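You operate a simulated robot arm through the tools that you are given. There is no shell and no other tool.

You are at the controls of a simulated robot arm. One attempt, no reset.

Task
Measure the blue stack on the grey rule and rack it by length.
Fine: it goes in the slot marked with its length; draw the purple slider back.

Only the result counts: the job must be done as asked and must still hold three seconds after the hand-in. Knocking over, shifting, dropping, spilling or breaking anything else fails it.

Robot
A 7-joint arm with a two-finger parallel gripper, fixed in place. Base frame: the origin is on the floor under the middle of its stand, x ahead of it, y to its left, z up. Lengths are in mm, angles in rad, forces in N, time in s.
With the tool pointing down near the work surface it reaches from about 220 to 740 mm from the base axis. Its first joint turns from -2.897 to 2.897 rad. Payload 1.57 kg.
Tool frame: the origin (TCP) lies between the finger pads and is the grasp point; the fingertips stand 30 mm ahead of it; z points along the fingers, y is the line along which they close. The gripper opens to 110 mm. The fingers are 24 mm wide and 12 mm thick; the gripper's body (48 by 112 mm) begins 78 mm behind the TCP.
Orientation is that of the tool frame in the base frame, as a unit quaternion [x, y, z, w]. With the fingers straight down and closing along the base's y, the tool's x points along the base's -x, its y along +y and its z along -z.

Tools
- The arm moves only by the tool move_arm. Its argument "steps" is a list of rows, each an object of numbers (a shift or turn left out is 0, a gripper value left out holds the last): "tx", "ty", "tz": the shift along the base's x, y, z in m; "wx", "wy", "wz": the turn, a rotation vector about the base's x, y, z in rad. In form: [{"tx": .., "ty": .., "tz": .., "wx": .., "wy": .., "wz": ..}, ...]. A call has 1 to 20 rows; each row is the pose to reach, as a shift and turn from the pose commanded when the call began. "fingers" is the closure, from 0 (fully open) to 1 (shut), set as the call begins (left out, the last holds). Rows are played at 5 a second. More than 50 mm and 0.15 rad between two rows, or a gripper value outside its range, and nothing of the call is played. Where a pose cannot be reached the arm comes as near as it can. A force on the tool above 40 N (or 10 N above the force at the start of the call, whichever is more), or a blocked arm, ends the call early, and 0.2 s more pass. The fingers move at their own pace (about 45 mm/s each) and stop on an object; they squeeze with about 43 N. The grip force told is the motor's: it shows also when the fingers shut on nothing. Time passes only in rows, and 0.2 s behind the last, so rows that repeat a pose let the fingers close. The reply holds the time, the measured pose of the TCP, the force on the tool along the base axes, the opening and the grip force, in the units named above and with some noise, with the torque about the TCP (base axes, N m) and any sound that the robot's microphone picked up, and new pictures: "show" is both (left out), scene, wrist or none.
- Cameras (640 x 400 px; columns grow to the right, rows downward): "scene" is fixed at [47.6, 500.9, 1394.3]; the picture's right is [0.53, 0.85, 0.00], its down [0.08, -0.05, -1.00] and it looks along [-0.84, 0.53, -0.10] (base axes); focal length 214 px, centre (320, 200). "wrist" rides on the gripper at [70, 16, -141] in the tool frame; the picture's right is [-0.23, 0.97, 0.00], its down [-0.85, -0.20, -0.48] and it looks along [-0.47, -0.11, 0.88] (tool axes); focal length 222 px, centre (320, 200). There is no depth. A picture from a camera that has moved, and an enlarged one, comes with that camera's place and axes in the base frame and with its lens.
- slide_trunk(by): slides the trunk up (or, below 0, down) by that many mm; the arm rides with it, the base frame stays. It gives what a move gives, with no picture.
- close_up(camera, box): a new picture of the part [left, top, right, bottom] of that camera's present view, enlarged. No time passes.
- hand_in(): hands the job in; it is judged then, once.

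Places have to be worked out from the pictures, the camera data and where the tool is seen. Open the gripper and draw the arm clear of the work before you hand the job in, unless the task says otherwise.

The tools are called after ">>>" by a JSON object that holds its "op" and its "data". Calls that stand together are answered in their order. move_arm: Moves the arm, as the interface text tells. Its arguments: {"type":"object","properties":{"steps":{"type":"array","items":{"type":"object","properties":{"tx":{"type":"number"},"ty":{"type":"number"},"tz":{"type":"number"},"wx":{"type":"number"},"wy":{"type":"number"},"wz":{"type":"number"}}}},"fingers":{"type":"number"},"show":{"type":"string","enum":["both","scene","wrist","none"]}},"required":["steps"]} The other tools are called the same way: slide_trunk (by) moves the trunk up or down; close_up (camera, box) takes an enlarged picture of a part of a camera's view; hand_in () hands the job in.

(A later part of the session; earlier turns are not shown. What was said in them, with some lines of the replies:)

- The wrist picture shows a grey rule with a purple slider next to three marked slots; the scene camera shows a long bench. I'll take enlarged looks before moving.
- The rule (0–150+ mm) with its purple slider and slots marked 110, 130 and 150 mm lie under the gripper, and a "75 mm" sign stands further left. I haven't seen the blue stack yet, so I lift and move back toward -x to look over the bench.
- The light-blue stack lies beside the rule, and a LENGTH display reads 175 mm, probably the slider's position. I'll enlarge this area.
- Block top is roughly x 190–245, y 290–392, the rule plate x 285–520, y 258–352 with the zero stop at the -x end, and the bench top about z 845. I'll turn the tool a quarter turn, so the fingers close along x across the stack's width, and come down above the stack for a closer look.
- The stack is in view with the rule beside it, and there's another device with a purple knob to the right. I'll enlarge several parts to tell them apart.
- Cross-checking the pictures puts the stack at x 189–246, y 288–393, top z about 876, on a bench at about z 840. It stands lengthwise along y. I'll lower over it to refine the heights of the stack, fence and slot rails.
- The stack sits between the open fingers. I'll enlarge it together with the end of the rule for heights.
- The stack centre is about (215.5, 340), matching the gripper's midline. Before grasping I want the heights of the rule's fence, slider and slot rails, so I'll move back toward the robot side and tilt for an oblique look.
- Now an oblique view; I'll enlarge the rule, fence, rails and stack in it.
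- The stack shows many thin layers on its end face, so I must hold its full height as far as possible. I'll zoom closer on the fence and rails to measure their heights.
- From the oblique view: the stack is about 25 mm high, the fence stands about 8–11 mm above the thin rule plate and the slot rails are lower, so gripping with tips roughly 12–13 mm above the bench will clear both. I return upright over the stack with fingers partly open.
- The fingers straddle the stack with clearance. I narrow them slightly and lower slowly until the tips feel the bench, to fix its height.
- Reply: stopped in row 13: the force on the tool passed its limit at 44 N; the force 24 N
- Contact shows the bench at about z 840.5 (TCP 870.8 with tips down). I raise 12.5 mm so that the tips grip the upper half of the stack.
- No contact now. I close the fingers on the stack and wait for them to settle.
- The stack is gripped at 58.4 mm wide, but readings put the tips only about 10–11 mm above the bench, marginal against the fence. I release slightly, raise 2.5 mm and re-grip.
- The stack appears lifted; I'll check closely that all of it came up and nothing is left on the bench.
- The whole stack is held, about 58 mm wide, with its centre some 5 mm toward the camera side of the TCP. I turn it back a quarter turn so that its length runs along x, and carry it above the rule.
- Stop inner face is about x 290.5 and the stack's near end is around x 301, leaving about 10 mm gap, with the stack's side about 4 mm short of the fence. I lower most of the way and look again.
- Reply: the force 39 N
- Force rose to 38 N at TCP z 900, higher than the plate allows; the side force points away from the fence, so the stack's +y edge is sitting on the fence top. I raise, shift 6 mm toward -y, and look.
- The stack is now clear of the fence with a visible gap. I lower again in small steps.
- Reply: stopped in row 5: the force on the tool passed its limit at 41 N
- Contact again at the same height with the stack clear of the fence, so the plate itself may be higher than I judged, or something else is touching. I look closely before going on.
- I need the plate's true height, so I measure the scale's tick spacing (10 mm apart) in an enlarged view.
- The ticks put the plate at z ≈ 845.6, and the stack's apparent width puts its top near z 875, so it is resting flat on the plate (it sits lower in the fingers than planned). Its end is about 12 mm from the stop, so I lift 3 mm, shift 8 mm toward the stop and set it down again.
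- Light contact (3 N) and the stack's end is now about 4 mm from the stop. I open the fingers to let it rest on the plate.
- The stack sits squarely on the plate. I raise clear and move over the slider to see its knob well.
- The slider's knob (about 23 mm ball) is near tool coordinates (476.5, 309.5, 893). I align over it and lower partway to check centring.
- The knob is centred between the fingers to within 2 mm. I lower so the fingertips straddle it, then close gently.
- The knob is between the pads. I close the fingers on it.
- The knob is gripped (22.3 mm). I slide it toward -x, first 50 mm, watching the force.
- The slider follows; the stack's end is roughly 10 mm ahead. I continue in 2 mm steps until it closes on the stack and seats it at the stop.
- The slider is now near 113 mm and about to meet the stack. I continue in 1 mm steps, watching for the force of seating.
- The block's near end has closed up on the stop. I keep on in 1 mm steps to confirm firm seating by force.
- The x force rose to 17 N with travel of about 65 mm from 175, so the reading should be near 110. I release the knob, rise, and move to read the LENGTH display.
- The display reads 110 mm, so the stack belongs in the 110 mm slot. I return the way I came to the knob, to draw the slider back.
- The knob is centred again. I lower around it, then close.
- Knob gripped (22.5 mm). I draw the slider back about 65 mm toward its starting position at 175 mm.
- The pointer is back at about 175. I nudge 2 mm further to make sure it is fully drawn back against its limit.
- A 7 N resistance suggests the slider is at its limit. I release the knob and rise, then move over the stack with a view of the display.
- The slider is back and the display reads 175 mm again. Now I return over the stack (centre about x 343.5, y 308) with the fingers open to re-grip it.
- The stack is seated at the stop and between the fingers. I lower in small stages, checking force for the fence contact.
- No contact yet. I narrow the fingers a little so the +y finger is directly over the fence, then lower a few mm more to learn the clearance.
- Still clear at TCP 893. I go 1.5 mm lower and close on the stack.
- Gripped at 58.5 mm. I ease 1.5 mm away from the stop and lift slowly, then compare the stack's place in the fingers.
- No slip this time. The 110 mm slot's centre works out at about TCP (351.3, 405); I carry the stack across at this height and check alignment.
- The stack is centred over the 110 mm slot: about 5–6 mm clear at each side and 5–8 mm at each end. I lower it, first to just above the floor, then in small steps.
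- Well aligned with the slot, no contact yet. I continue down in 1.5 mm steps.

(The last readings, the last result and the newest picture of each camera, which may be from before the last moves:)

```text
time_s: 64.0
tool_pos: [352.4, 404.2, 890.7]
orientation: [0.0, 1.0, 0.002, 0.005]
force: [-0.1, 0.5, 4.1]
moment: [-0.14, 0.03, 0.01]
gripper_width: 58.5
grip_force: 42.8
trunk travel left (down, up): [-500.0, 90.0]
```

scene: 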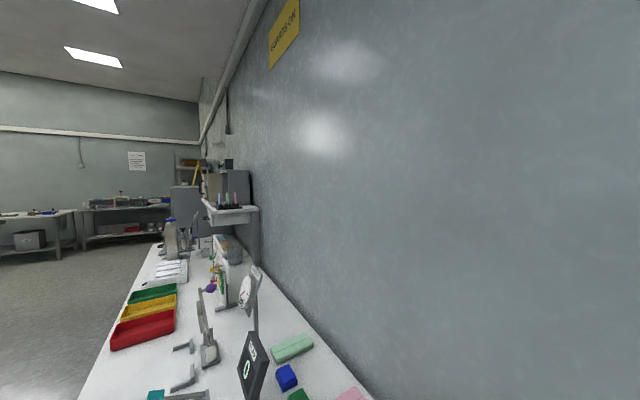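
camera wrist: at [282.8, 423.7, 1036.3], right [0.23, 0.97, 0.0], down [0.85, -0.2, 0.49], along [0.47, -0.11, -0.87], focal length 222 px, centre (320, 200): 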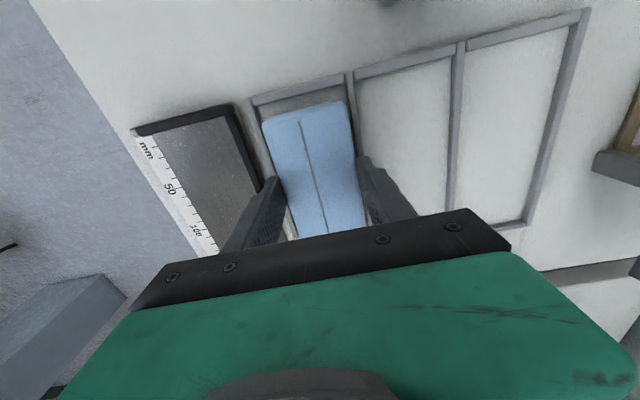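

A light 4 N contact at TCP 890.7. I look closely to see whether the stack is on the slot floor or touching a rail.

>>> {"op": "close_up", "data": {"camera": "wrist", "box": [230, 80, 380, 210]}}

>>> {"op": "close_up", "data": {"camera": "wrist", "box": [240, 90, 310, 180]}}

>>> {"op": "close_up", "data": {"camera": "wrist", "box": [320, 80, 390, 170]}}

```text
3.08 times, centred on (305, 145) of wrist
camera zoom: at [282.8, 423.5, 1031.2], right [0.23, 0.97, 0.01], down [0.85, -0.2, 0.49], along [0.47, -0.11, -0.87], focal length 684 px, centre (366, 369)
```

zoom: 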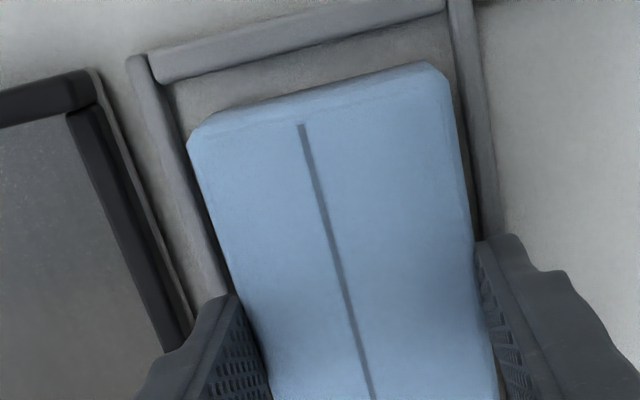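

```text
4.44 times, centred on (275, 135) of wrist
camera zoom: at [282.8, 423.5, 1031.2], right [0.23, 0.97, 0.01], down [0.85, -0.2, 0.49], along [0.47, -0.11, -0.87], focal length 987 px, centre (520, 489)
```

zoom: 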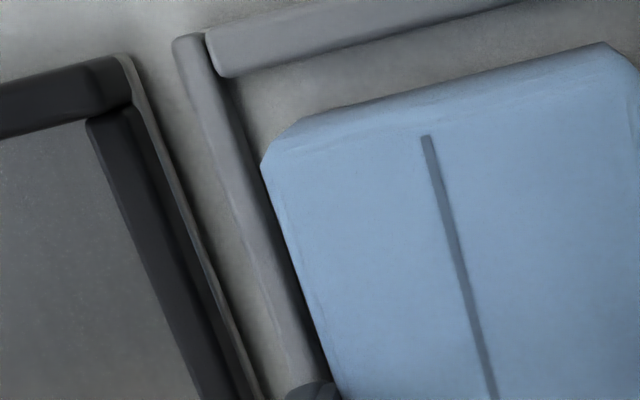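

```text
4.44 times, centred on (355, 125) of wrist
camera zoom: at [282.8, 423.5, 1031.2], right [0.23, 0.97, 0.01], down [0.85, -0.2, 0.49], along [0.47, -0.11, -0.87], focal length 987 px, centre (164, 533)
```

zoom: 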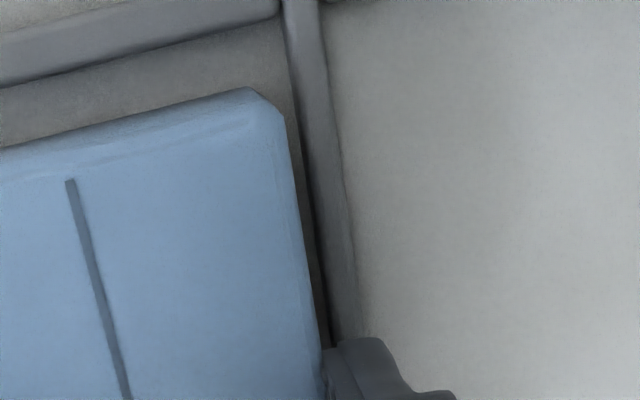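

The stack lies inside the rails with about 6–9 mm clear on each side, so the contact is the slot floor. I lower 1 mm to confirm and then release.

>>> {"op": "move_arm", "data": {"steps": [{"tz": -0.0005}, {"tz": -0.001}, {"tz": -0.001}], "show": "none"}}

```text
time_s: 64.8
tool_pos: [351.7, 404.5, 890.1]
orientation: [-0.001, 1.0, 0.002, 0.006]
force: [-0.1, 1.1, 12.2]
moment: [-0.15, 0.07, 0.01]
gripper_width: 58.4
grip_force: 43.0
trunk travel left (down, up): [-500.0, 90.0]
```

Force rose to 12 N centred under the stack, confirming flat floor contact. I open the fingers modestly to release.

>>> {"op": "move_arm", "data": {"steps": [{"tz": 0.0005}, {"tz": 0.0005}, {"tz": 0.0005}, {"tz": 0.0005}], "fingers": 0.35, "show": "none"}}

>>> {"op": "move_arm", "data": {"steps": [{"tz": 0.005}, {"tz": 0.015}, {"tz": 0.03}, {"tz": 0.06}, {"tz": 0.1}, {"tz": 0.14}, {"tz": 0.18}, {"tz": 0.22}, {"tz": 0.25}, {"tz": 0.25}], "show": "wrist"}}

>>> {"op": "close_up", "data": {"camera": "wrist", "box": [220, 60, 420, 220]}}

```text
time_s: 65.8
tool_pos: [352.8, 404.9, 889.8]
orientation: [0.0, 1.0, 0.001, 0.004]
force: [0.3, 0.5, 0.4]
moment: [-0.02, 0.01, 0.04]
gripper_width: 71.5
grip_force: 0.2
trunk travel left (down, up): [-500.0, 90.0]
```

```text
time_s: 68.0
tool_pos: [351.2, 403.9, 1137.9]
orientation: [0.0, 1.0, 0.001, 0.004]
force: [0.3, 0.0, 0.5]
moment: [0.0, -0.01, -0.02]
gripper_width: 71.6
grip_force: 0.0
trunk travel left (down, up): [-500.0, 90.0]
camera wrist: at [282.1, 422.2, 1279.3], right [0.23, 0.97, 0.0], down [0.85, -0.2, 0.49], along [0.47, -0.11, -0.87], focal length 222 px, centre (320, 200)
```

wrist: 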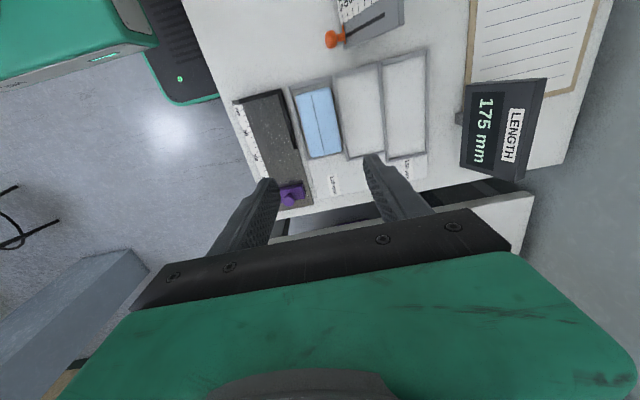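

```text
2.50 times, centred on (320, 140) of wrist
camera zoom: at [282.1, 422.2, 1279.3], right [0.23, 0.97, 0.0], down [0.85, -0.2, 0.49], along [0.47, -0.11, -0.87], focal length 555 px, centre (320, 350)
```

zoom: 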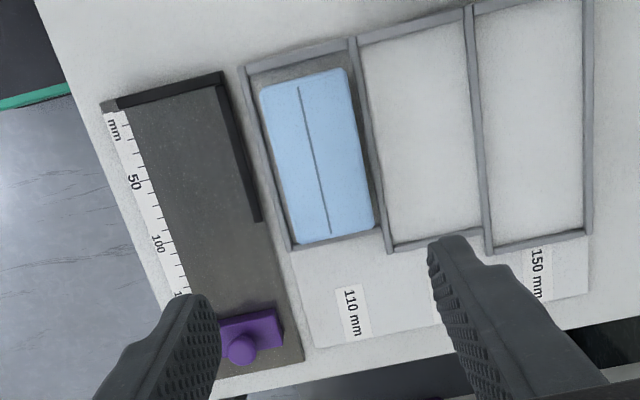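

The stack lies in the 110 mm slot and the display still shows 175 mm. I move to a second viewpoint, further +x, to confirm it lies flat within the rails at both ends, fingers fully open.

>>> {"op": "move_arm", "data": {"steps": [{"tz": 0.02}, {"tx": 0.03, "tz": 0.03}, {"tx": 0.07, "tz": 0.03}, {"tx": 0.11, "tz": 0.03}, {"tx": 0.15, "tz": 0.03}, {"tx": 0.15, "tz": 0.03}], "fingers": 0, "show": "wrist"}}

>>> {"op": "close_up", "data": {"camera": "wrist", "box": [220, 0, 420, 160]}}

>>> {"op": "close_up", "data": {"camera": "wrist", "box": [280, 10, 370, 100]}}

```text
time_s: 69.4
tool_pos: [503.5, 407.5, 1168.8]
orientation: [-0.001, 1.0, 0.001, 0.005]
force: [0.7, 0.2, 0.2]
moment: [0.01, 0.0, -0.02]
gripper_width: 110.2
grip_force: 0.0
trunk travel left (down, up): [-500.0, 90.0]
camera wrist: at [434.3, 425.4, 1310.5], right [0.23, 0.97, 0.0], down [0.85, -0.2, 0.49], along [0.47, -0.11, -0.87], focal length 222 px, centre (320, 200)
```

wrist: 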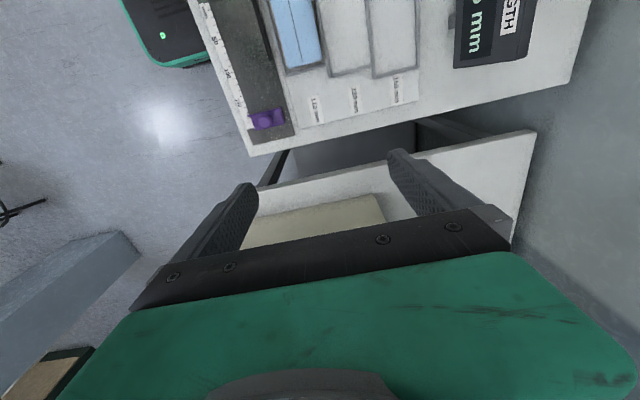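

```text
2.50 times, centred on (320, 80) of wrist
camera zoom: at [434.3, 425.4, 1310.5], right [0.23, 0.97, 0.0], down [0.85, -0.2, 0.49], along [0.47, -0.11, -0.87], focal length 555 px, centre (320, 500)
```

zoom: 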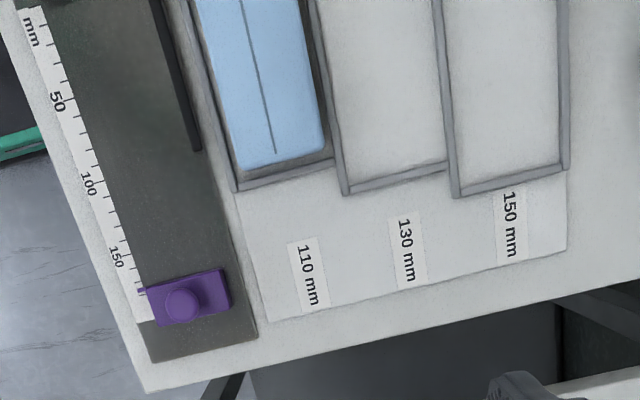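

```text
4.44 times, centred on (325, 55) of wrist
camera zoom: at [434.3, 425.4, 1310.5], right [0.23, 0.97, 0.0], down [0.85, -0.2, 0.49], along [0.47, -0.11, -0.87], focal length 987 px, centre (298, 844)
```

zoom: 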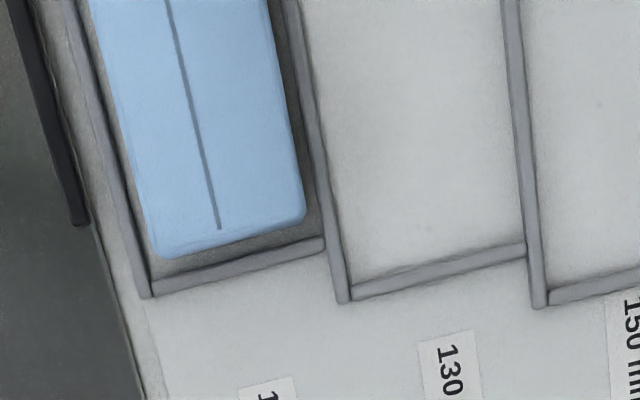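

The stack lies flat inside the 110 mm slot with clear gaps at the rails, the slider is drawn back at 175 mm, and the open gripper is well above the work. I hand in.

>>> {"op": "hand_in", "data": {}}

```text
The job is handed in.
```

I measured the blue stack at 110 mm and put it in the 110 mm slot. The purple slider is drawn back to 175 mm, where it started.

- **Measurement:** I set the stack on the grey rule and closed the slider until the stack was held firmly against the stop. The LENGTH display then read 110 mm.
- **Slider:** I pulled it back until it met light resistance, and the display read 175 mm again.
- **Racking:** The last pictures show the stack lying flat inside the rails of the 110 mm slot, with gaps visible on the sides I could see.
- **Contacts:** A few small contacts stopped or slowed the arm near its 40 N force limit. They were the fingertips touching the bench and the held stack touching the rule. I saw nothing else moved or knocked over in the pictures.

The job is handed in with the gripper fully open and the arm well above the bench.
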